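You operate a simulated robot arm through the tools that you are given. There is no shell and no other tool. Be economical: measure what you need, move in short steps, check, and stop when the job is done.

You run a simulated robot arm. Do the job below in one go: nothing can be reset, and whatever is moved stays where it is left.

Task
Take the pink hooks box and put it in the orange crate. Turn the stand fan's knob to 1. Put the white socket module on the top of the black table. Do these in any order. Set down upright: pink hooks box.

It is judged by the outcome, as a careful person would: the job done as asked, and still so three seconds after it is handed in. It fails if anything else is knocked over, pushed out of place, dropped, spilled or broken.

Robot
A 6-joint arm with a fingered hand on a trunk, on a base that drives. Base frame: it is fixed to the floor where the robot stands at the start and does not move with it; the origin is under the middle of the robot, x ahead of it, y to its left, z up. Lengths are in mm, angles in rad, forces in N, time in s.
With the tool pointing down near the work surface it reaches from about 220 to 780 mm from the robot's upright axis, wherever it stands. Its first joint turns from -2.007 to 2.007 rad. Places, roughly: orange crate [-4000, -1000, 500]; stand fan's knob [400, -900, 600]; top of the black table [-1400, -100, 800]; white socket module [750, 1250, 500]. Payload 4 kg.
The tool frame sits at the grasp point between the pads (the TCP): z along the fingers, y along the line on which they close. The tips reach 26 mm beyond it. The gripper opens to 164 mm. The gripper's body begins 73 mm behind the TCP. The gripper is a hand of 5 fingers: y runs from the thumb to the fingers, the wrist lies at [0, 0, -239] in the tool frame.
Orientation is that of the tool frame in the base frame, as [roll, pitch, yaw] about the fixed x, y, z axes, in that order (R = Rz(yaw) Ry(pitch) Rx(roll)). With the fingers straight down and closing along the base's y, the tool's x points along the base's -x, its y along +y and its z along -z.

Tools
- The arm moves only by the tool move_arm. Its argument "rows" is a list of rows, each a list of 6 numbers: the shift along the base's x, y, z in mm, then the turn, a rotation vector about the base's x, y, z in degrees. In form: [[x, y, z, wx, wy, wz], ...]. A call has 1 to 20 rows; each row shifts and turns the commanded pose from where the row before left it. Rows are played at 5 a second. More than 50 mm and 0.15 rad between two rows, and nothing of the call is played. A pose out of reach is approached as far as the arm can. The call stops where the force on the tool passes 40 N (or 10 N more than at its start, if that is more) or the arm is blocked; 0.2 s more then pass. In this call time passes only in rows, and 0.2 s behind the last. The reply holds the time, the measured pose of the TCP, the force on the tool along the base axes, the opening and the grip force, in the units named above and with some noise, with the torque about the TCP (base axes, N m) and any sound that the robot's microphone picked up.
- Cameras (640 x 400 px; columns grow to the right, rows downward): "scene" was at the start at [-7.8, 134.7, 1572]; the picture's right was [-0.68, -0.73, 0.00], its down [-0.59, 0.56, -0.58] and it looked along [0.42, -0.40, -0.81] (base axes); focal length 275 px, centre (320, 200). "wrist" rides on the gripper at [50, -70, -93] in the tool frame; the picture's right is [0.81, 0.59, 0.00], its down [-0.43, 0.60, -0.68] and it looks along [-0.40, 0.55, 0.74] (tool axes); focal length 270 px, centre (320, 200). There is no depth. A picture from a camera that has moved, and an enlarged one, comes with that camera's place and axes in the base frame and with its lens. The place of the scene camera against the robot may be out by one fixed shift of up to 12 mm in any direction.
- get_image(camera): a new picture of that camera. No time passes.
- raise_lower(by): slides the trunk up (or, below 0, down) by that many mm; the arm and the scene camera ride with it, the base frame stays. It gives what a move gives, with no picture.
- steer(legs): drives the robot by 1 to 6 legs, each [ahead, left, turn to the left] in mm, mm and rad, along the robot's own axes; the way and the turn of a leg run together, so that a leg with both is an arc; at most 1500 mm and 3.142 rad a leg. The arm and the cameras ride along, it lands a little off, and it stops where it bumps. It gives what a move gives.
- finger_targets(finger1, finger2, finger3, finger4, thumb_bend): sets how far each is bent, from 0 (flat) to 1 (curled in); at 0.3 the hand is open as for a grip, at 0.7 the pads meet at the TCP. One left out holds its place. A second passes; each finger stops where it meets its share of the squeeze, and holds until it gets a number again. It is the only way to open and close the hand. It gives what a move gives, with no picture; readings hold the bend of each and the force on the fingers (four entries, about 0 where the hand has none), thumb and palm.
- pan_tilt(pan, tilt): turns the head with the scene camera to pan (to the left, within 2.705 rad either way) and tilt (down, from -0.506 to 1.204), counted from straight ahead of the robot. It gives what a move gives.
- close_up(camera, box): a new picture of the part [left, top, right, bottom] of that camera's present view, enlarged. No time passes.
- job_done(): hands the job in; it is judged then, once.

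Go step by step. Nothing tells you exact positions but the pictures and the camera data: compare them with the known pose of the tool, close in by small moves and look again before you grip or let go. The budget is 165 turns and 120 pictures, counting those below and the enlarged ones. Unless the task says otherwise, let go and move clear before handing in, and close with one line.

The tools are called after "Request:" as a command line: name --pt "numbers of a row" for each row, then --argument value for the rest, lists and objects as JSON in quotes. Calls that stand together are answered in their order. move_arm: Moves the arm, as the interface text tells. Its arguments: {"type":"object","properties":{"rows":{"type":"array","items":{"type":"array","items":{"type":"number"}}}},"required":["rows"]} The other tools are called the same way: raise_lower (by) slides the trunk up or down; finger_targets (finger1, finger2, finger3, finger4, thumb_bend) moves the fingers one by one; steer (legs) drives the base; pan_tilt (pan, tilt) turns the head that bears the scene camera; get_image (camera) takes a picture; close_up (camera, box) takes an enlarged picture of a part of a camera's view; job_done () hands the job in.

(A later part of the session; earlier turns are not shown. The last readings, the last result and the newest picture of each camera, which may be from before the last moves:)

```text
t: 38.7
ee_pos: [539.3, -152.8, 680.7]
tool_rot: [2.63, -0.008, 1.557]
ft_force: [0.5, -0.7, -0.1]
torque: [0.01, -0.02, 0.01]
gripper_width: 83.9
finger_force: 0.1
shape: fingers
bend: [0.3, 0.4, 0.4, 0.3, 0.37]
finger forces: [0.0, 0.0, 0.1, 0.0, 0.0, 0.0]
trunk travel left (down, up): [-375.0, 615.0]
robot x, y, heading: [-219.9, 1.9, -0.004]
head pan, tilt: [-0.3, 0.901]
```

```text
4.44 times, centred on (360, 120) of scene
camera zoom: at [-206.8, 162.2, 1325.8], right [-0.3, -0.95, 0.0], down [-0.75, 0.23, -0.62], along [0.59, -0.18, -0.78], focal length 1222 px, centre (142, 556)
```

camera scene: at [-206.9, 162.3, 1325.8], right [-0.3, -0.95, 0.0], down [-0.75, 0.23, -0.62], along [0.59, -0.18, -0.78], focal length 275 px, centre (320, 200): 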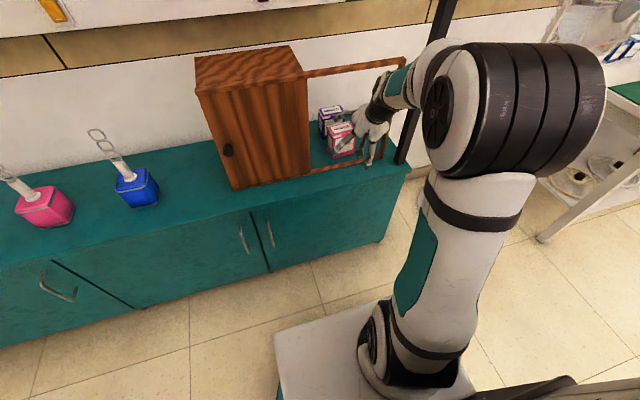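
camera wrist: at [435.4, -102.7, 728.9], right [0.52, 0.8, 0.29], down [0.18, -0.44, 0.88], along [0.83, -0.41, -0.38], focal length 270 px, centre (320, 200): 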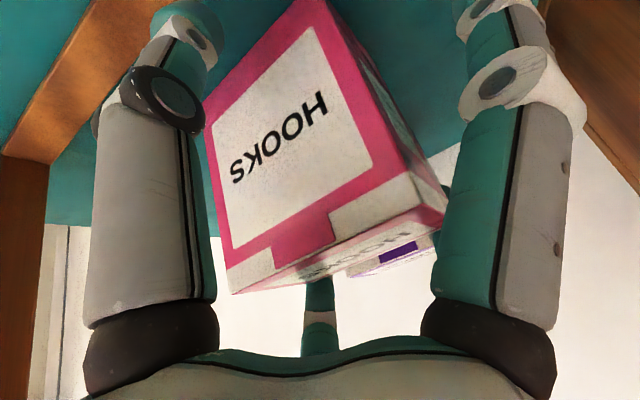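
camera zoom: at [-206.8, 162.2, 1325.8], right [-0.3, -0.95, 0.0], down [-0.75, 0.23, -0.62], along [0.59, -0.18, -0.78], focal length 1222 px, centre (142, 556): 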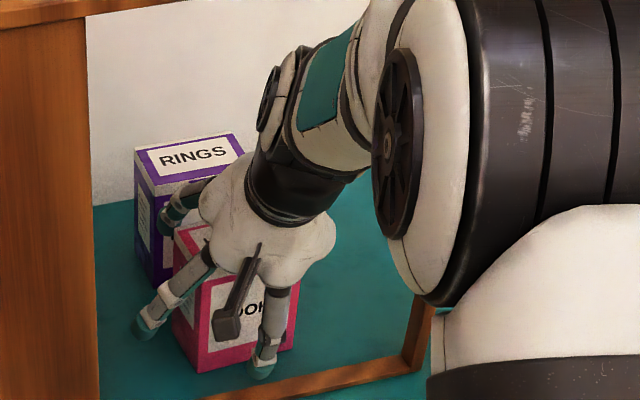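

No contact so far, and the box lies between the fingers. Closing all five.

Request:
finger_targets --finger1 0.7 --finger2 0.7 --finger3 0.7 --finger4 0.7 --thumb_bend 0.7

Request:
get_image --camera "wrist"

Request:
close_up --camera "scene" --box '[325, 75, 395, 165]'

```text
t: 39.7
ee_pos: [540.1, -152.2, 683.3]
tool_rot: [2.628, -0.007, 1.556]
ft_force: [-3.4, -0.4, 13.5]
torque: [-0.34, 0.68, -0.16]
gripper_width: 49.9
finger_force: 31.1
shape: fingers
bend: [0.47, 0.55, 0.54, 0.5, 0.5]
finger forces: [12.3, 13.3, 12.2, 7.1, 17.5, 0.0]
trunk travel left (down, up): [-375.0, 615.0]
robot x, y, heading: [-220.7, 2.2, -0.0]
head pan, tilt: [-0.3, 0.901]
```

```text
81 pictures are left
camera wrist: at [434.9, -102.6, 730.5], right [0.52, 0.8, 0.29], down [0.18, -0.44, 0.88], along [0.83, -0.41, -0.37], focal length 270 px, centre (320, 200)
```

wrist: 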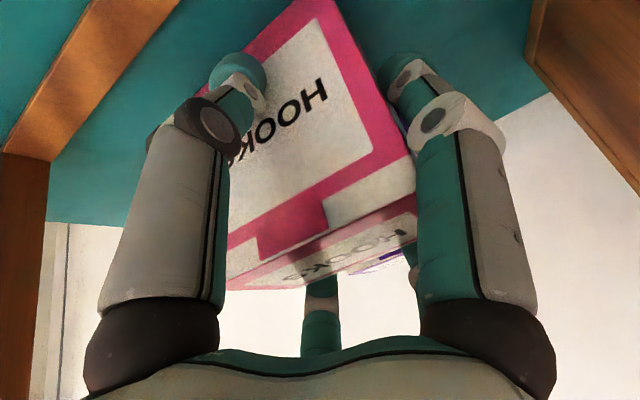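

```text
4.44 times, centred on (360, 120) of scene
camera zoom: at [-208.3, 162.6, 1325.8], right [-0.3, -0.95, 0.0], down [-0.75, 0.23, -0.62], along [0.59, -0.18, -0.78], focal length 1222 px, centre (142, 556)
```

zoom: 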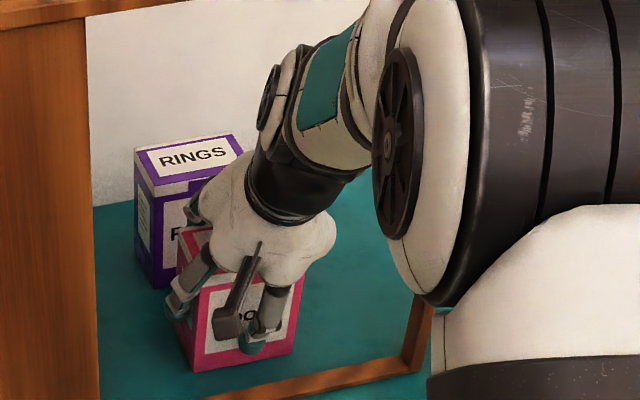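

A firm five-finger grip. Lifting gently.

Request:
move_arm --pt "0 0 10 0 0 0" --pt "0 0 12 0 0 0" --pt "0 0 12 0 0 0" --pt "0 0 8 0 0 0"

Request:
get_image --camera "wrist"

Request:
close_up --camera "scene" --box '[310, 45, 430, 185]'

```text
t: 40.7
ee_pos: [540.2, -152.4, 722.0]
tool_rot: [2.632, -0.006, 1.558]
ft_force: [-0.1, 0.9, -1.4]
torque: [0.0, 0.0, -0.01]
gripper_width: 47.6
finger_force: 18.3
shape: fingers
bend: [0.48, 0.58, 0.57, 0.5, 0.54]
finger forces: [7.6, 4.9, 4.6, 7.2, 11.6, 0.0]
trunk travel left (down, up): [-375.0, 615.0]
robot x, y, heading: [-217.9, 0.2, -0.003]
head pan, tilt: [-0.3, 0.901]
```

```text
79 pictures are left
camera wrist: at [435.4, -102.3, 770.4], right [0.52, 0.8, 0.29], down [0.18, -0.44, 0.88], along [0.83, -0.41, -0.38], focal length 270 px, centre (320, 200)
```

wrist: 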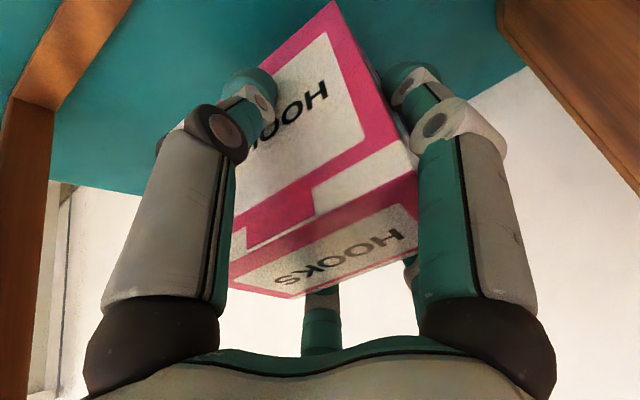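

```text
2.86 times, centred on (370, 115) of scene
camera zoom: at [-206.7, 162.2, 1325.7], right [-0.3, -0.95, 0.0], down [-0.75, 0.23, -0.62], along [0.59, -0.18, -0.78], focal length 785 px, centre (177, 443)
```

zoom: 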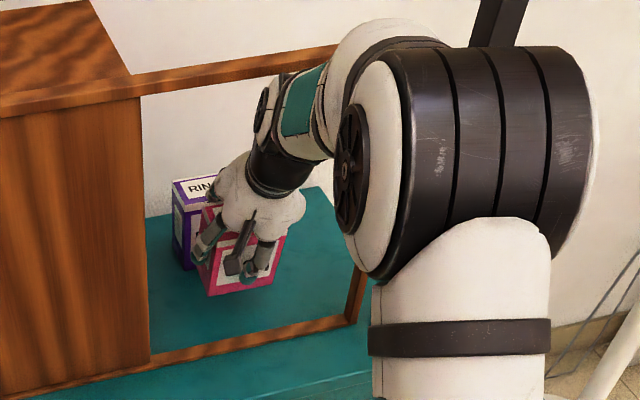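

Held. It's tilted slightly, which I'll correct when placing it. Withdrawing backwards over the bottom rail.

Request:
move_arm --pt "-20 0 8 0 0 0" --pt "-25 0 8 0 0 0" --pt "-30 0 8 0 0 0" --pt "-35 0 8 0 0 0" --pt "-35 0 5 0 0 0" --pt "-35 0 5 0 0 0"

Request:
get_image --camera "scene"

Request:
get_image --camera "wrist"

```text
t: 42.1
ee_pos: [359.5, -153.1, 765.1]
tool_rot: [2.631, -0.006, 1.557]
ft_force: [1.0, -0.7, -2.1]
torque: [0.03, -0.02, 0.0]
gripper_width: 47.8
finger_force: 17.2
shape: fingers
bend: [0.48, 0.58, 0.57, 0.5, 0.54]
finger forces: [7.2, 4.9, 4.4, 7.0, 11.4, 0.1]
trunk travel left (down, up): [-375.0, 615.0]
robot x, y, heading: [-216.4, 0.1, 0.003]
head pan, tilt: [-0.3, 0.901]
```

```text
77 pictures are left
camera scene: at [-206.8, 162.3, 1325.7], right [-0.3, -0.95, 0.0], down [-0.75, 0.23, -0.62], along [0.59, -0.18, -0.78], focal length 275 px, centre (320, 200)
```

scene: 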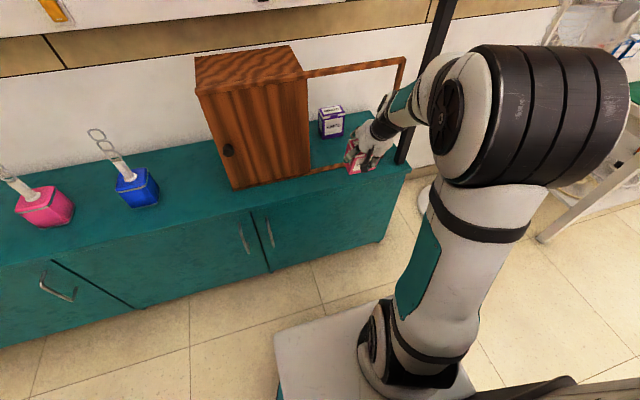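

```text
76 pictures are left
camera wrist: at [254.2, -101.7, 811.9], right [0.52, 0.8, 0.29], down [0.18, -0.44, 0.88], along [0.83, -0.41, -0.38], focal length 270 px, centre (320, 200)
```

wrist: 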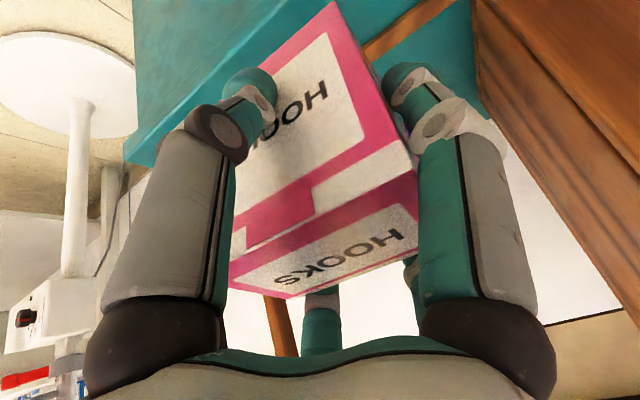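

The box is out. Now I'll drive to the orange crate by the clear aisle at y≈-1000, with the arm carried in front.

Request:
steer --legs '[[-100, 0, 0], [0, 0, -1.571], [1000, 0, 0], [0, 0, -1.571], [1500, 0, 0], [1100, 0, 0]]'

Request:
pan_tilt --pan 0.0 --tilt 0.6

Request:
get_image --camera "scene"

Request:
get_image --camera "wrist"

```text
t: 67.9
ee_pos: [-3490.5, -847.1, 763.4]
tool_rot: [2.631, -0.005, -1.575]
ft_force: [-0.3, -0.2, -1.7]
torque: [-0.01, -0.01, -0.03]
gripper_width: 47.1
finger_force: 16.3
shape: fingers
bend: [0.48, 0.58, 0.57, 0.5, 0.54]
finger forces: [7.0, 4.6, 4.2, 7.0, 10.8, 0.0]
trunk travel left (down, up): [-375.0, 615.0]
robot x, y, heading: [-2911.7, -991.4, -3.127]
head pan, tilt: [-0.3, 0.901]
```

```text
t: 68.7
ee_pos: [-3490.4, -847.1, 764.2]
tool_rot: [2.631, -0.005, -1.574]
ft_force: [0.2, -0.9, -1.0]
torque: [-0.01, -0.02, 0.03]
gripper_width: 47.3
finger_force: 16.4
shape: fingers
bend: [0.48, 0.58, 0.57, 0.5, 0.54]
finger forces: [7.0, 4.7, 4.2, 7.0, 10.7, 0.0]
trunk travel left (down, up): [-375.0, 615.0]
robot x, y, heading: [-2914.2, -992.7, -3.134]
head pan, tilt: [0.0, 0.6]
```

```text
75 pictures are left
camera scene: at [-2938.2, -1180.2, 1350.5], right [-0.01, 1.0, 0.0], down [0.57, 0.0, -0.82], along [-0.82, -0.01, -0.57], focal length 275 px, centre (320, 200)
```

scene: 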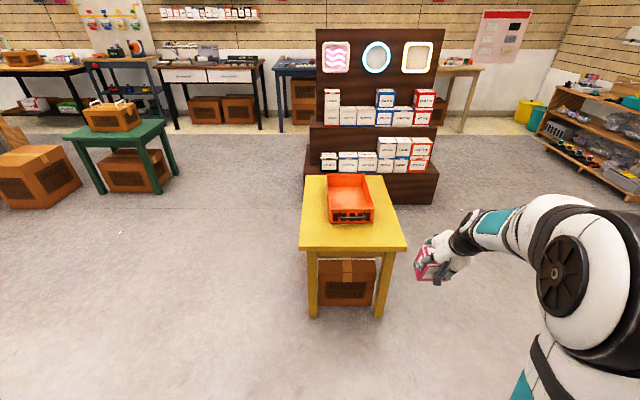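

```text
74 pictures are left
camera wrist: at [-3383.0, -898.8, 811.8], right [-0.52, -0.8, 0.29], down [-0.19, 0.44, 0.88], along [-0.84, 0.4, -0.38], focal length 270 px, centre (320, 200)
```

wrist: 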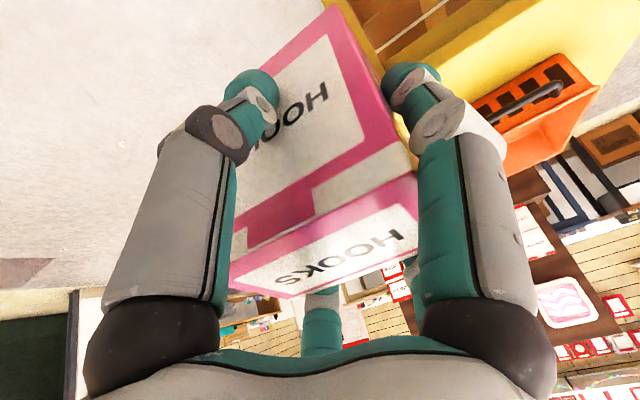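

Request:
close_up --camera "scene" --box '[290, 160, 420, 260]'

Request:
close_up --camera "scene" --box '[390, 220, 490, 300]'

```text
4.00 times, centred on (355, 210) of scene
camera zoom: at [-2938.2, -1180.2, 1350.5], right [-0.01, 1.0, 0.0], down [0.57, 0.0, -0.82], along [-0.82, -0.01, -0.57], focal length 1099 px, centre (180, 160)
```

zoom: 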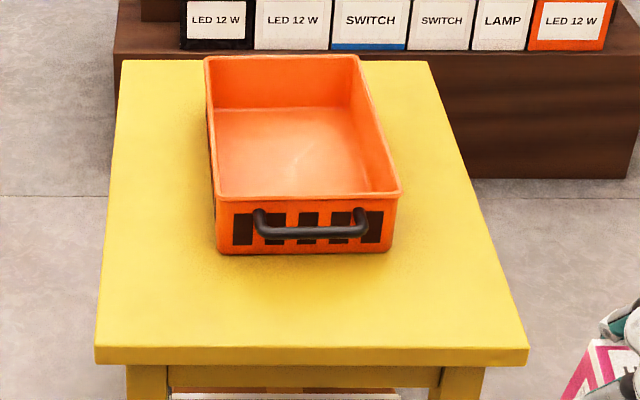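

```text
5.00 times, centred on (440, 260) of scene
camera zoom: at [-2938.2, -1180.2, 1350.5], right [-0.01, 1.0, 0.0], down [0.57, 0.0, -0.82], along [-0.82, -0.01, -0.57], focal length 1374 px, centre (-280, -100)
```

zoom: 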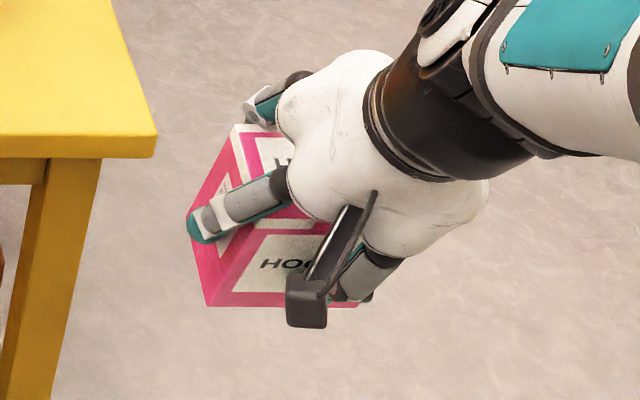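

Crate: x -3912…-4230, y -1155…-950, rim z≈622, floor ≈552, on the table at z≈545. I'll shift the base so the box hangs ahead of the crate centre.

Request:
steer --legs '[[0, 205, 0], [390, 0, 0]]'

Request:
get_image --camera "scene"

```text
t: 72.4
ee_pos: [-3876.7, -1062.3, 763.5]
tool_rot: [2.629, -0.007, -1.572]
ft_force: [0.2, -1.0, -1.8]
torque: [-0.02, -0.01, -0.01]
gripper_width: 46.9
finger_force: 17.3
shape: fingers
bend: [0.48, 0.58, 0.57, 0.5, 0.54]
finger forces: [7.0, 4.7, 4.1, 7.1, 10.8, 0.0]
trunk travel left (down, up): [-375.0, 615.0]
robot x, y, heading: [-3295.8, -1203.6, -3.128]
head pan, tilt: [0.0, 0.6]
```

```text
71 pictures are left
camera scene: at [-3322.6, -1392.6, 1350.5], right [-0.01, 1.0, 0.0], down [0.56, 0.01, -0.82], along [-0.82, -0.01, -0.57], focal length 275 px, centre (320, 200)
```

scene: 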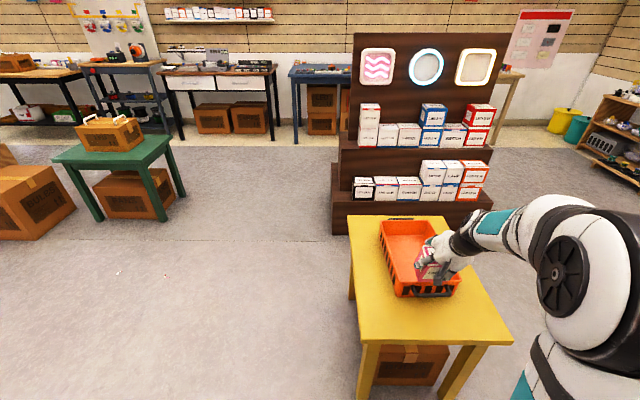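

Request:
move_arm --pt "-37 2 0 0 -1.5 0" --pt "-37 2 0 0 -1.5 0" --pt "-37 2 0 0 -1.5 0" --pt "-37 2 0 0 -1.5 0" --pt "-35 2 0 0 0 0"

Request:
close_up --camera "scene" --box '[350, 190, 510, 300]'

Request:
get_image --camera "wrist"

```text
t: 73.6
ee_pos: [-4059.9, -1051.8, 762.2]
tool_rot: [2.736, -0.007, -1.572]
ft_force: [-1.0, -0.2, -1.5]
torque: [0.01, 0.02, 0.0]
gripper_width: 46.8
finger_force: 17.0
shape: fingers
bend: [0.48, 0.58, 0.57, 0.5, 0.54]
finger forces: [7.0, 4.6, 4.2, 7.0, 10.9, 0.1]
trunk travel left (down, up): [-375.0, 615.0]
robot x, y, heading: [-3295.3, -1208.6, -3.129]
head pan, tilt: [0.0, 0.6]
```

```text
3.64 times, centred on (430, 245) of scene
camera zoom: at [-3322.8, -1392.6, 1350.5], right [-0.01, 1.0, 0.0], down [0.57, 0.01, -0.82], along [-0.82, -0.01, -0.57], focal length 1000 px, centre (-80, 36)
```

zoom: 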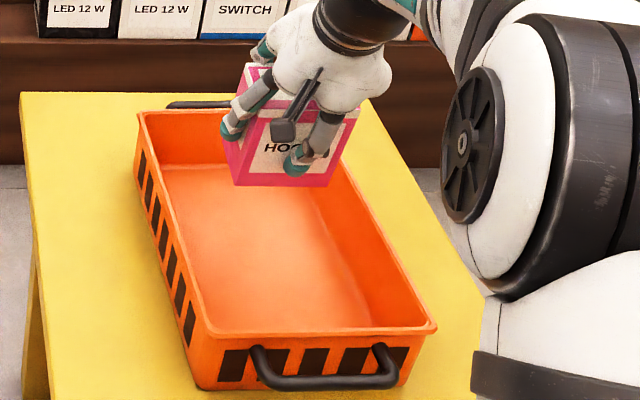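

```text
69 pictures are left
camera wrist: at [-3957.8, -1103.2, 821.5], right [-0.54, -0.81, 0.24], down [-0.28, 0.44, 0.85], along [-0.79, 0.4, -0.46], focal length 270 px, centre (320, 200)
```

wrist: 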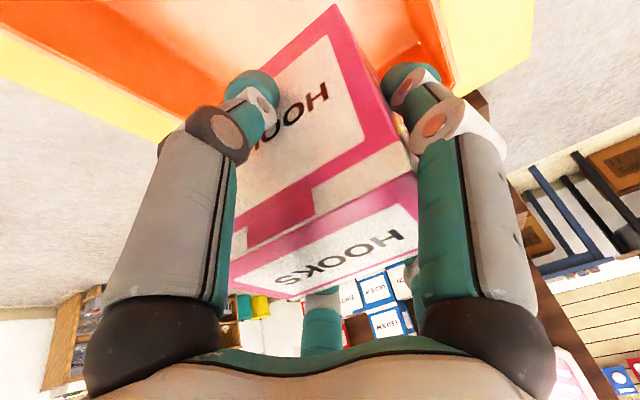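

The box is over the crate interior with clearance all round. Lowering.

Request:
move_arm --pt "0 0 -25 0 0 0" --pt "0 0 -25 0 0 0" --pt "0 0 -25 0 0 0" --pt "0 0 -20 0 0 0" --pt "0 0 -12 0 0 0"

Request:
move_arm --pt "0 0 -4 0 0 0" --pt "0 0 -4 0 0 0"

Request:
close_up --camera "scene" --box '[350, 190, 510, 300]'

```text
t: 74.8
ee_pos: [-4058.5, -1052.9, 655.8]
tool_rot: [2.738, -0.007, -1.568]
ft_force: [0.2, 0.4, -1.9]
torque: [0.0, -0.01, -0.01]
gripper_width: 47.1
finger_force: 16.9
shape: fingers
bend: [0.48, 0.58, 0.57, 0.5, 0.54]
finger forces: [7.0, 4.5, 4.2, 7.1, 10.8, 0.1]
trunk travel left (down, up): [-375.0, 615.0]
robot x, y, heading: [-3296.2, -1207.0, -3.127]
head pan, tilt: [0.0, 0.6]
```

```text
t: 75.4
ee_pos: [-4059.5, -1052.1, 648.5]
tool_rot: [2.735, -0.007, -1.569]
ft_force: [0.6, -0.1, -1.2]
torque: [-0.04, 0.03, -0.01]
gripper_width: 46.9
finger_force: 16.7
shape: fingers
bend: [0.48, 0.58, 0.57, 0.5, 0.54]
finger forces: [6.9, 4.6, 4.1, 7.0, 10.8, 0.0]
trunk travel left (down, up): [-375.0, 615.0]
robot x, y, heading: [-3295.3, -1207.8, -3.129]
head pan, tilt: [0.0, 0.6]
```

```text
3.64 times, centred on (430, 245) of scene
camera zoom: at [-3322.8, -1392.6, 1350.5], right [-0.01, 1.0, 0.0], down [0.57, 0.01, -0.82], along [-0.82, -0.01, -0.57], focal length 1000 px, centre (-80, 36)
```

zoom: 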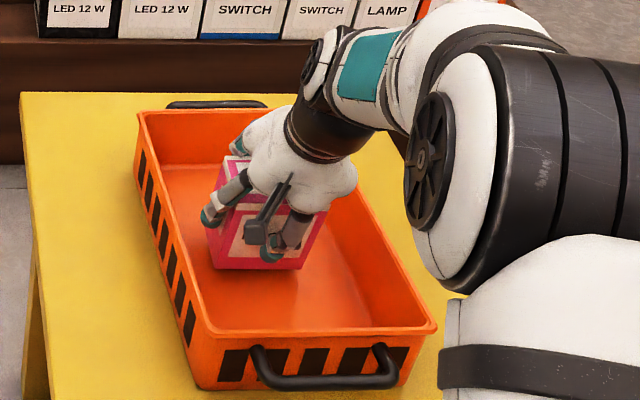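

Request:
move_arm --pt "0 0 -4 0 0 0" --pt "0 0 -4 0 0 0" --pt "0 0 -3 0 0 0"

```text
t: 76.2
ee_pos: [-4057.9, -1050.5, 638.6]
tool_rot: [2.736, -0.008, -1.573]
ft_force: [-0.6, -0.4, -1.4]
torque: [0.02, 0.04, 0.01]
gripper_width: 46.6
finger_force: 17.1
shape: fingers
bend: [0.48, 0.58, 0.57, 0.5, 0.54]
finger forces: [7.0, 4.4, 4.1, 6.9, 10.8, 0.0]
trunk travel left (down, up): [-375.0, 615.0]
robot x, y, heading: [-3296.6, -1203.8, -3.122]
head pan, tilt: [0.0, 0.6]
```

Request:
move_arm --pt "0 0 -3 0 0 0" --pt "0 0 -3 0 0 0"

Request:
move_arm --pt "0 0 -3 0 0 0"

Request:
close_up --camera "scene" --box '[370, 200, 490, 280]'

```text
t: 76.8
ee_pos: [-4058.9, -1051.3, 636.7]
tool_rot: [2.729, -0.006, -1.573]
ft_force: [1.9, -1.6, 19.6]
torque: [0.03, -0.62, -0.08]
gripper_width: 46.9
finger_force: 22.0
shape: fingers
bend: [0.48, 0.57, 0.57, 0.5, 0.54]
finger forces: [8.6, 7.0, 6.7, 7.7, 14.2, 0.0]
trunk travel left (down, up): [-375.0, 615.0]
robot x, y, heading: [-3297.1, -1208.6, -3.125]
head pan, tilt: [0.0, 0.6]
```

```text
t: 77.2
ee_pos: [-4058.9, -1050.4, 633.5]
tool_rot: [2.726, -0.006, -1.571]
ft_force: [3.7, -2.2, 35.6]
torque: [0.01, -0.98, -0.11]
gripper_width: 47.2
finger_force: 27.1
shape: fingers
bend: [0.48, 0.57, 0.56, 0.5, 0.54]
finger forces: [9.8, 9.8, 9.7, 7.9, 16.8, 0.1]
trunk travel left (down, up): [-375.0, 615.0]
robot x, y, heading: [-3296.1, -1207.1, -3.131]
head pan, tilt: [0.0, 0.6]
```

```text
5.00 times, centred on (430, 240) of scene
camera zoom: at [-3318.8, -1393.6, 1350.9], right [-0.01, 1.0, 0.0], down [0.56, 0.01, -0.83], along [-0.83, -0.01, -0.56], focal length 1374 px, centre (-230, 0)
```

zoom: 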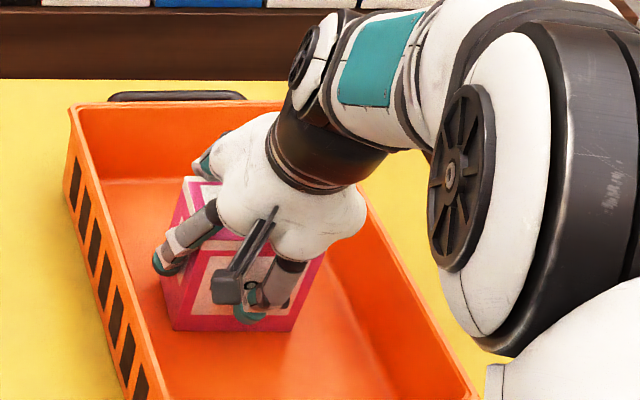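

Contact with the crate floor. I'll relieve the load and open the fingers slightly.

Request:
move_arm --pt "0 0 4 0 0 0"

Request:
finger_targets --finger1 0.4 --finger2 0.4 --finger3 0.4 --finger4 0.4 --thumb_bend 0.38

Request:
get_image --camera "wrist"

Request:
close_up --camera "scene" --box '[370, 200, 490, 280]'

```text
t: 77.6
ee_pos: [-4057.9, -1051.3, 634.3]
tool_rot: [2.734, -0.008, -1.572]
ft_force: [-1.3, -1.0, 26.2]
torque: [0.13, -0.36, -0.07]
gripper_width: 46.8
finger_force: 24.0
shape: fingers
bend: [0.48, 0.57, 0.56, 0.5, 0.54]
finger forces: [8.7, 9.1, 9.1, 7.7, 13.2, 0.0]
trunk travel left (down, up): [-375.0, 615.0]
robot x, y, heading: [-3291.9, -1202.7, -3.125]
head pan, tilt: [0.0, 0.6]
```

```text
t: 78.6
ee_pos: [-4057.2, -1051.1, 632.8]
tool_rot: [2.737, -0.006, -1.572]
ft_force: [-0.6, -0.1, 0.2]
torque: [-0.04, 0.03, -0.03]
gripper_width: 69.4
finger_force: 0.0
shape: fingers
bend: [0.4, 0.4, 0.4, 0.4, 0.38]
finger forces: [0.0, 0.1, 0.0, 0.0, 0.0, 0.0]
trunk travel left (down, up): [-375.0, 615.0]
robot x, y, heading: [-3296.8, -1206.7, -3.132]
head pan, tilt: [0.0, 0.6]
```

```text
66 pictures are left
camera wrist: at [-3956.7, -1103.0, 691.6], right [-0.54, -0.81, 0.24], down [-0.28, 0.44, 0.85], along [-0.79, 0.4, -0.46], focal length 270 px, centre (320, 200)
```

wrist: 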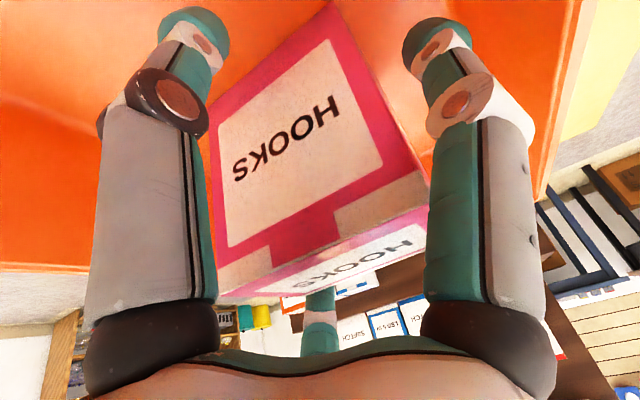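

```text
5.00 times, centred on (430, 240) of scene
camera zoom: at [-3322.6, -1392.7, 1350.5], right [-0.01, 1.0, 0.0], down [0.56, 0.01, -0.82], along [-0.82, -0.01, -0.57], focal length 1374 px, centre (-230, 0)
```

zoom: 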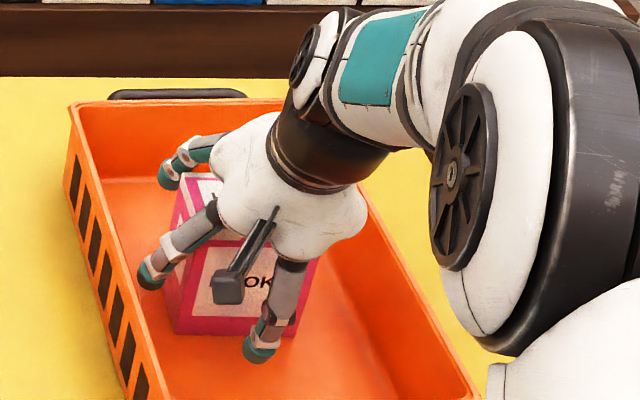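

The box stands upright in the crate. Rising straight up and clear.

Request:
move_arm --pt "0 0 15 0 0 0" --pt "0 0 25 0 0 0" --pt "0 0 35 0 0 0" --pt "0 0 40 0 0 0" --pt "0 0 40 0 0 0" --pt "30 0 20 0 0 0"

Request:
get_image --camera "scene"

Request:
close_up --camera "scene" --box '[370, 200, 490, 280]'

```text
t: 80.0
ee_pos: [-4027.6, -1051.1, 808.8]
tool_rot: [2.735, -0.007, -1.571]
ft_force: [-0.3, 0.9, -0.2]
torque: [0.0, 0.02, 0.01]
gripper_width: 69.0
finger_force: 0.0
shape: fingers
bend: [0.4, 0.4, 0.4, 0.4, 0.38]
finger forces: [0.0, 0.0, 0.1, 0.0, 0.0, 0.0]
trunk travel left (down, up): [-375.0, 615.0]
robot x, y, heading: [-3297.0, -1208.1, -3.129]
head pan, tilt: [0.0, 0.6]
```

```text
64 pictures are left
camera scene: at [-3322.6, -1392.7, 1350.5], right [-0.01, 1.0, 0.0], down [0.57, 0.01, -0.82], along [-0.82, -0.01, -0.57], focal length 275 px, centre (320, 200)
```

scene: 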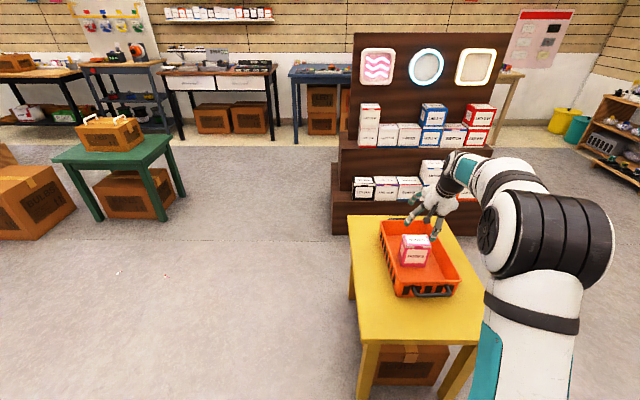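

```text
5.00 times, centred on (430, 240) of scene
camera zoom: at [-3322.6, -1392.7, 1350.5], right [-0.01, 1.0, 0.0], down [0.57, 0.01, -0.82], along [-0.82, -0.01, -0.57], focal length 1374 px, centre (-230, 0)
```

zoom: 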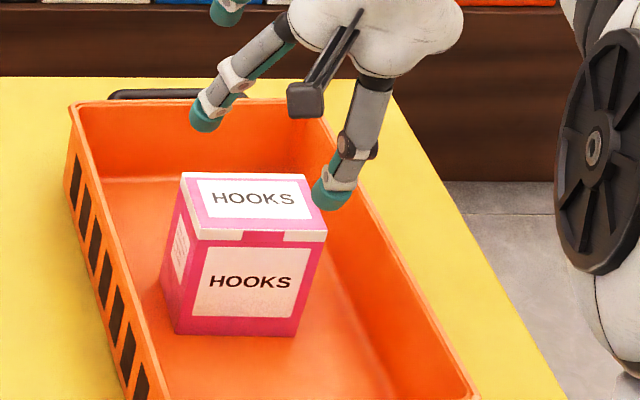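

Box placed. Next the fan: back away, turn round and drive to a spot in front of the knob face.

Request:
steer --legs '[[-600, 0, 0], [0, 0, 3.129], [1500, 0, 0], [600, 0, 0], [0, 400, 0]]'

Request:
pan_tilt --pan -0.1 --tilt 0.6

Request:
get_image --camera "scene"

```text
t: 102.7
ee_pos: [136.2, -1064.4, 808.2]
tool_rot: [2.736, -0.008, 1.515]
ft_force: [-0.1, -0.1, 0.7]
torque: [-0.02, 0.0, -0.03]
gripper_width: 69.2
finger_force: 0.1
shape: fingers
bend: [0.4, 0.4, 0.4, 0.4, 0.38]
finger forces: [0.0, 0.0, 0.0, 0.0, 0.0, 0.1]
trunk travel left (down, up): [-375.0, 615.0]
robot x, y, heading: [-586.9, -870.2, -0.041]
head pan, tilt: [0.0, 0.6]
```

```text
t: 103.4
ee_pos: [136.1, -1066.0, 809.6]
tool_rot: [2.736, -0.008, 1.514]
ft_force: [-0.5, -0.4, 0.3]
torque: [0.03, -0.01, -0.03]
gripper_width: 69.5
finger_force: 0.1
shape: fingers
bend: [0.4, 0.4, 0.4, 0.4, 0.38]
finger forces: [0.0, 0.0, 0.0, 0.1, 0.0, 0.0]
trunk travel left (down, up): [-375.0, 615.0]
robot x, y, heading: [-589.3, -867.2, -0.04]
head pan, tilt: [-0.099, 0.6]
```

```text
62 pictures are left
camera scene: at [-552.5, -695.4, 1350.5], right [-0.14, -0.99, 0.0], down [-0.56, 0.08, -0.83], along [0.82, -0.12, -0.57], focal length 275 px, centre (320, 200)
```

scene: 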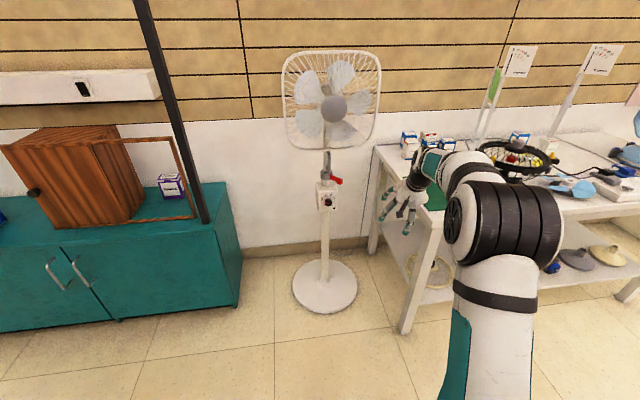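

Request:
close_up --camera "scene" --box '[300, 165, 360, 225]'

Request:
close_up --camera "scene" --box '[312, 185, 344, 215]'

```text
6.67 times, centred on (330, 195) of scene
camera zoom: at [-552.5, -695.4, 1350.5], right [-0.14, -0.99, 0.0], down [-0.56, 0.08, -0.83], along [0.82, -0.12, -0.57], focal length 1832 px, centre (253, 233)
```

zoom: 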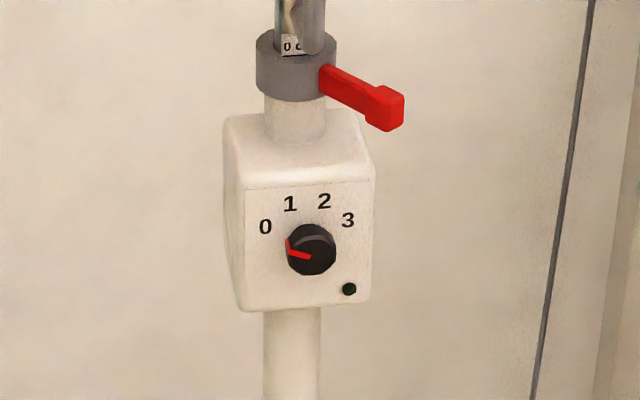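

```text
13.33 times, centred on (328, 200) of scene
camera zoom: at [-552.5, -695.4, 1350.5], right [-0.14, -0.99, 0.0], down [-0.56, 0.08, -0.83], along [0.82, -0.12, -0.57], focal length 3665 px, centre (213, 200)
```

zoom: 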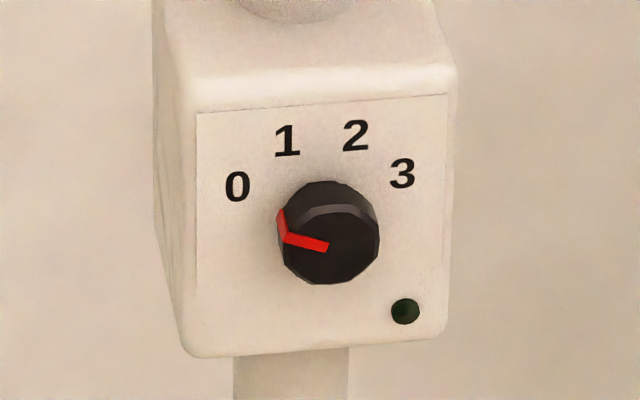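

The knob reads 0. Its cap centre is at about [439, -881, 643], facing -x, and going from 0 to 1 is a 45° clockwise turn. I'll square the robot up and tip the hand horizontal.

Request:
steer --legs '[[0, 0, 0.04], [0, 155, 0]]'

Request:
move_arm --pt "0 0 0 0 -7.5 0" --pt "0 0 0 0 -7.5 0" --pt "0 0 0 0 -7.5 0" --pt "0 0 0 0 -7.5 0"

Request:
raise_lower --by -200

Request:
get_image --camera "scene"

```text
t: 105.2
ee_pos: [143.8, -880.1, 807.9]
tool_rot: [2.735, -0.007, 1.554]
ft_force: [0.0, 0.3, 0.0]
torque: [0.01, 0.02, 0.0]
gripper_width: 69.1
finger_force: 0.0
shape: fingers
bend: [0.4, 0.4, 0.4, 0.4, 0.38]
finger forces: [0.0, 0.1, 0.1, 0.0, 0.0, 0.0]
trunk travel left (down, up): [-375.0, 615.0]
robot x, y, heading: [-588.5, -715.5, -0.004]
head pan, tilt: [-0.099, 0.6]
```

```text
t: 106.2
ee_pos: [141.5, -879.5, 808.6]
tool_rot: [2.215, -0.007, 1.565]
ft_force: [0.7, 0.9, 0.7]
torque: [0.03, 0.07, -0.02]
gripper_width: 69.2
finger_force: 0.1
shape: fingers
bend: [0.4, 0.4, 0.4, 0.4, 0.38]
finger forces: [0.0, 0.0, 0.0, 0.0, 0.0, 0.0]
trunk travel left (down, up): [-375.0, 615.0]
robot x, y, heading: [-585.4, -717.5, -0.006]
head pan, tilt: [-0.099, 0.6]
```

```text
t: 108.4
ee_pos: [142.1, -879.4, 609.9]
tool_rot: [2.214, -0.015, 1.561]
ft_force: [0.7, 0.0, -0.7]
torque: [-0.01, 0.0, 0.01]
gripper_width: 69.3
finger_force: 0.1
shape: fingers
bend: [0.4, 0.4, 0.4, 0.4, 0.38]
finger forces: [0.1, 0.0, 0.0, 0.1, 0.1, 0.0]
trunk travel left (down, up): [-175.0, 815.0]
robot x, y, heading: [-588.2, -715.5, -0.001]
head pan, tilt: [-0.099, 0.6]
```

```text
59 pictures are left
camera scene: at [-559.5, -538.4, 1150.6], right [-0.1, -0.99, 0.0], down [-0.56, 0.06, -0.83], along [0.82, -0.08, -0.56], focal length 275 px, centre (320, 200)
```

scene: 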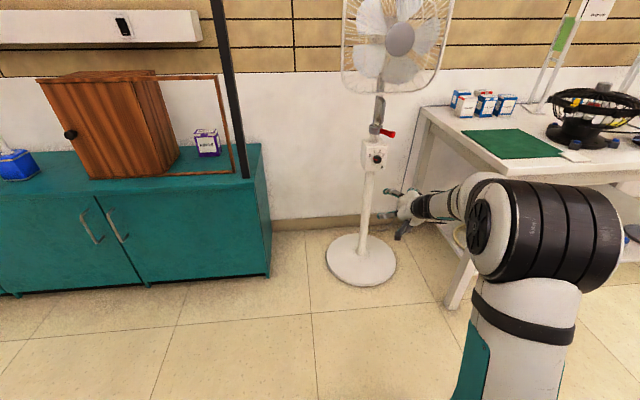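

Request:
move_arm --pt "0 0 6 0 -7.5 0" --pt "0 0 6 0 -7.5 0" --pt "0 0 6 0 -7.5 0" --pt "0 0 6 0 -7.5 0" --pt "0 0 9 0 -7.2 0"

Request:
get_image --camera "wrist"

Request:
close_up --camera "scene" --box '[345, 125, 425, 185]'

```text
t: 109.6
ee_pos: [143.3, -880.1, 642.4]
tool_rot: [1.559, -0.016, 1.57]
ft_force: [-0.2, 0.0, 0.3]
torque: [0.01, 0.02, -0.03]
gripper_width: 69.3
finger_force: 0.0
shape: fingers
bend: [0.4, 0.4, 0.4, 0.4, 0.38]
finger forces: [0.0, 0.0, 0.0, 0.1, 0.1, 0.0]
trunk travel left (down, up): [-175.0, 815.0]
robot x, y, heading: [-587.6, -715.3, -0.002]
head pan, tilt: [-0.099, 0.6]
```

```text
58 pictures are left
camera wrist: at [51.2, -829.1, 572.0], right [-0.01, 0.8, 0.6], down [-0.68, -0.44, 0.58], along [0.73, -0.41, 0.55], focal length 270 px, centre (320, 200)
```

wrist: 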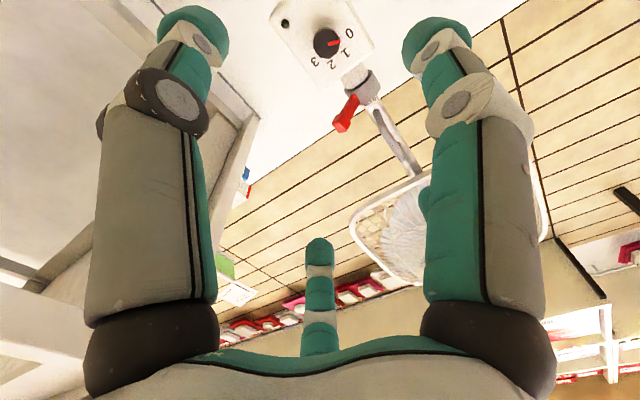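

```text
6.67 times, centred on (385, 155) of scene
camera zoom: at [-559.6, -538.4, 1150.6], right [-0.1, -0.99, 0.0], down [-0.56, 0.06, -0.83], along [0.82, -0.08, -0.56], focal length 1832 px, centre (-113, 500)
```

zoom: 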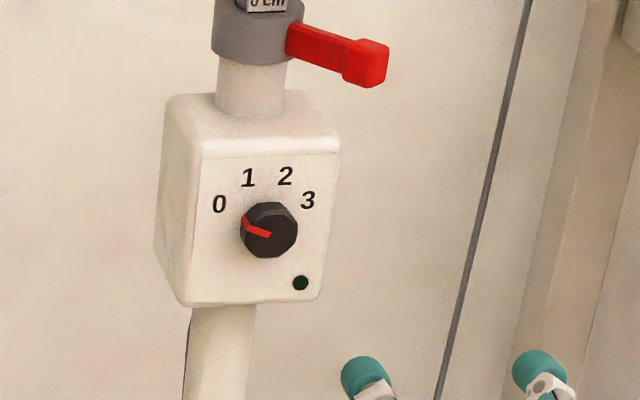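

Request:
move_arm --pt "40 1 1 0 0 0" --pt "40 1 1 0 0 0" --pt "40 1 1 0 0 0" --pt "40 1 1 0 0 0" --pt "40 0 1 0 0 0"

Request:
get_image --camera "wrist"

Request:
close_up --camera "scene" --box '[325, 105, 445, 205]'

```text
t: 110.8
ee_pos: [343.7, -874.6, 647.2]
tool_rot: [1.564, -0.016, 1.571]
ft_force: [0.1, -0.8, 0.3]
torque: [0.01, 0.02, 0.0]
gripper_width: 69.3
finger_force: 0.1
shape: fingers
bend: [0.4, 0.4, 0.4, 0.4, 0.38]
finger forces: [0.0, 0.0, 0.0, 0.0, 0.0, 0.0]
trunk travel left (down, up): [-175.0, 815.0]
robot x, y, heading: [-588.0, -714.7, -0.002]
head pan, tilt: [-0.099, 0.6]
```

```text
56 pictures are left
camera wrist: at [251.3, -824.5, 577.7], right [-0.01, 0.8, 0.6], down [-0.68, -0.44, 0.58], along [0.73, -0.41, 0.55], focal length 270 px, centre (320, 200)
```

wrist: 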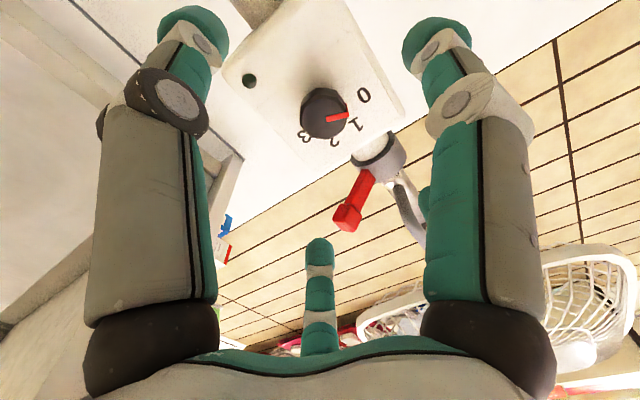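

```text
4.00 times, centred on (385, 155) of scene
camera zoom: at [-559.6, -538.4, 1150.6], right [-0.1, -0.99, 0.0], down [-0.56, 0.06, -0.83], along [0.82, -0.08, -0.56], focal length 1099 px, centre (60, 380)
```

zoom: 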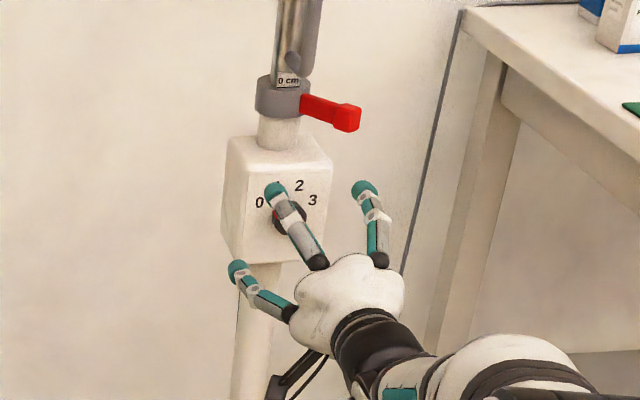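

Request:
move_arm --pt "27 0 1 0 0 0" --pt "27 -0.5 1 0 0 0" --pt "24 -0.5 2 0 0 0"

Request:
get_image --camera "wrist"

Request:
close_up --camera "scene" --box '[345, 115, 425, 185]'

```text
t: 111.6
ee_pos: [419.7, -877.9, 650.4]
tool_rot: [1.563, -0.018, 1.572]
ft_force: [0.4, -0.3, -0.4]
torque: [-0.01, 0.02, -0.03]
gripper_width: 69.3
finger_force: 1.0
shape: fingers
bend: [0.4, 0.4, 0.4, 0.4, 0.38]
finger forces: [0.0, 0.0, 0.1, 0.0, 0.2, 0.1]
trunk travel left (down, up): [-175.0, 815.0]
robot x, y, heading: [-586.6, -713.1, -0.003]
head pan, tilt: [-0.099, 0.6]
```

```text
54 pictures are left
camera wrist: at [328.3, -826.6, 581.7], right [-0.01, 0.8, 0.6], down [-0.68, -0.44, 0.58], along [0.73, -0.41, 0.55], focal length 270 px, centre (320, 200)
```

wrist: 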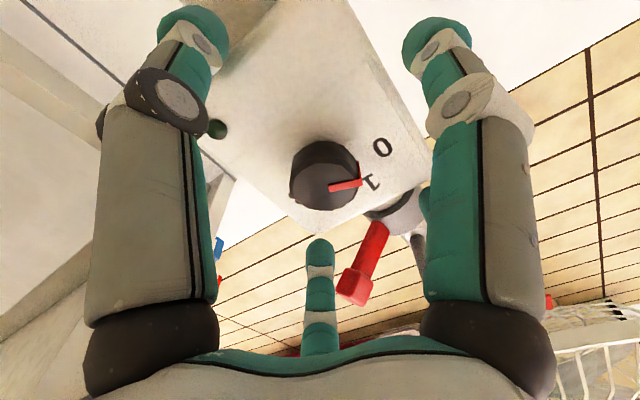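

```text
5.71 times, centred on (385, 150) of scene
camera zoom: at [-559.6, -538.4, 1150.6], right [-0.1, -0.99, 0.0], down [-0.56, 0.06, -0.83], along [0.82, -0.08, -0.56], focal length 1571 px, centre (-51, 486)
```

zoom: 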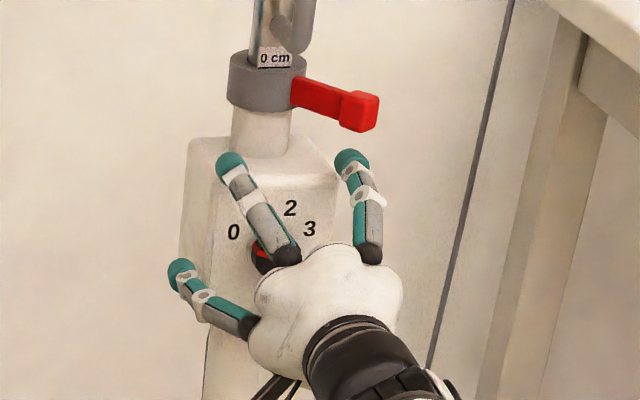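

Request:
move_arm --pt "4 0.5 3 0 0 0" --pt "4 0.5 0 0 0 0"

Request:
finger_targets --finger1 0.58 --finger2 0.58 --finger3 0.58 --finger4 0.58 --thumb_bend 0.58

Request:
get_image --camera "wrist"

```text
t: 112.2
ee_pos: [429.3, -875.2, 653.3]
tool_rot: [1.564, -0.017, 1.572]
ft_force: [-1.1, -0.9, -0.6]
torque: [-0.01, 0.11, -0.02]
gripper_width: 70.6
finger_force: 0.3
shape: fingers
bend: [0.4, 0.4, 0.4, 0.4, 0.37]
finger forces: [0.0, 0.1, 0.0, 0.1, 1.6, 0.0]
trunk travel left (down, up): [-175.0, 815.0]
robot x, y, heading: [-591.7, -712.4, -0.002]
head pan, tilt: [-0.099, 0.6]
```

```text
t: 113.2
ee_pos: [429.2, -876.5, 652.6]
tool_rot: [1.566, -0.017, 1.57]
ft_force: [-14.8, 1.9, -10.0]
torque: [0.02, 0.81, 0.03]
gripper_width: 64.3
finger_force: 25.1
shape: fingers
bend: [0.46, 0.44, 0.43, 0.5, 0.41]
finger forces: [7.6, 6.9, 6.7, 6.9, 22.0, 0.1]
trunk travel left (down, up): [-175.0, 815.0]
robot x, y, heading: [-585.5, -714.2, 0.001]
head pan, tilt: [-0.099, 0.6]
```

```text
52 pictures are left
camera wrist: at [336.5, -825.5, 582.6], right [0.0, 0.8, 0.6], down [-0.68, -0.44, 0.58], along [0.73, -0.41, 0.55], focal length 270 px, centre (320, 200)
```

wrist: 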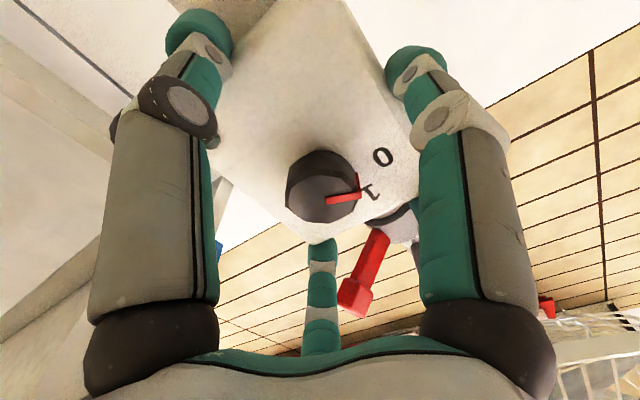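

The fingers closed around the control box rather than the knob. I'll open at once, back off, pre-curl the fingers so they surround only the knob, and re-advance.

Request:
finger_targets --finger1 0.38 --finger2 0.38 --finger3 0.38 --finger4 0.38 --thumb_bend 0.32

Request:
move_arm --pt "-25 0 0 0 0 0" --pt "-30 0 0 0 0 0"

Request:
finger_targets --finger1 0.55 --finger2 0.55 --finger3 0.55 --finger4 0.55 --thumb_bend 0.55

Request:
get_image --camera "wrist"

Request:
get_image --camera "scene"

```text
t: 114.2
ee_pos: [428.2, -875.5, 654.4]
tool_rot: [1.563, -0.016, 1.573]
ft_force: [0.1, 0.2, 0.7]
torque: [-0.03, 0.0, 0.02]
gripper_width: 79.4
finger_force: 0.0
shape: fingers
bend: [0.38, 0.38, 0.38, 0.38, 0.32]
finger forces: [0.0, 0.1, 0.1, 0.1, 0.1, 0.0]
trunk travel left (down, up): [-175.0, 815.0]
robot x, y, heading: [-588.6, -713.4, -0.003]
head pan, tilt: [-0.099, 0.6]
```

```text
t: 114.8
ee_pos: [373.8, -874.9, 654.3]
tool_rot: [1.562, -0.018, 1.571]
ft_force: [0.1, 0.5, 0.0]
torque: [-0.04, -0.01, 0.02]
gripper_width: 79.5
finger_force: 0.0
shape: fingers
bend: [0.38, 0.38, 0.38, 0.38, 0.32]
finger forces: [0.1, 0.1, 0.0, 0.0, 0.1, 0.0]
trunk travel left (down, up): [-175.0, 815.0]
robot x, y, heading: [-587.4, -713.0, 0.001]
head pan, tilt: [-0.099, 0.6]
```

```text
t: 115.8
ee_pos: [373.4, -875.3, 653.0]
tool_rot: [1.562, -0.019, 1.572]
ft_force: [0.2, 0.9, -0.1]
torque: [0.0, 0.02, -0.01]
gripper_width: 30.4
finger_force: 0.0
shape: fingers
bend: [0.55, 0.55, 0.55, 0.55, 0.55]
finger forces: [0.0, 0.0, 0.0, 0.0, 0.0, 0.0]
trunk travel left (down, up): [-175.0, 815.0]
robot x, y, heading: [-588.8, -714.9, -0.005]
head pan, tilt: [-0.099, 0.6]
```

```text
51 pictures are left
camera wrist: at [281.8, -825.8, 584.3], right [-0.01, 0.8, 0.6], down [-0.68, -0.44, 0.58], along [0.73, -0.41, 0.55], focal length 270 px, centre (320, 200)
```

wrist: 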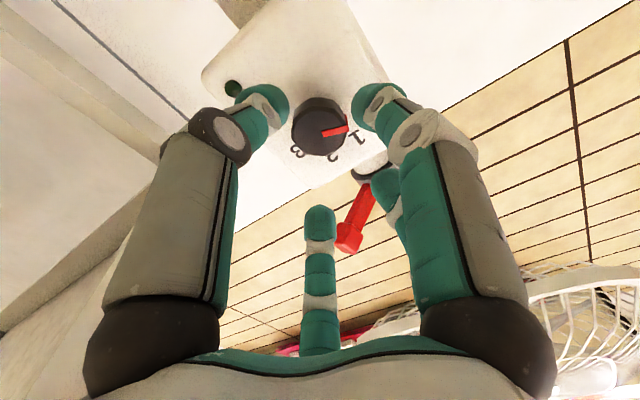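

```text
50 pictures are left
camera scene: at [-559.4, -538.4, 1150.5], right [-0.1, -0.99, 0.0], down [-0.56, 0.06, -0.82], along [0.82, -0.08, -0.57], focal length 275 px, centre (320, 200)
```

scene: 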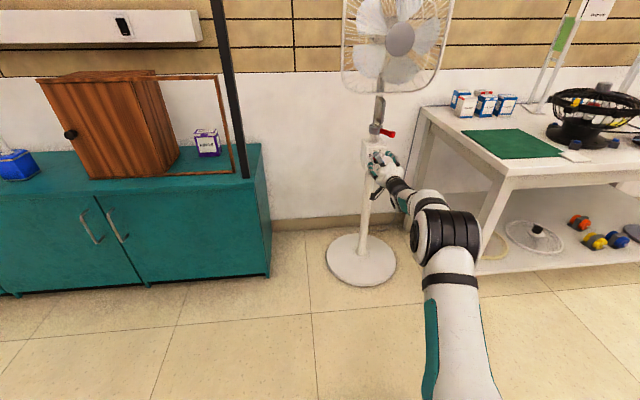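

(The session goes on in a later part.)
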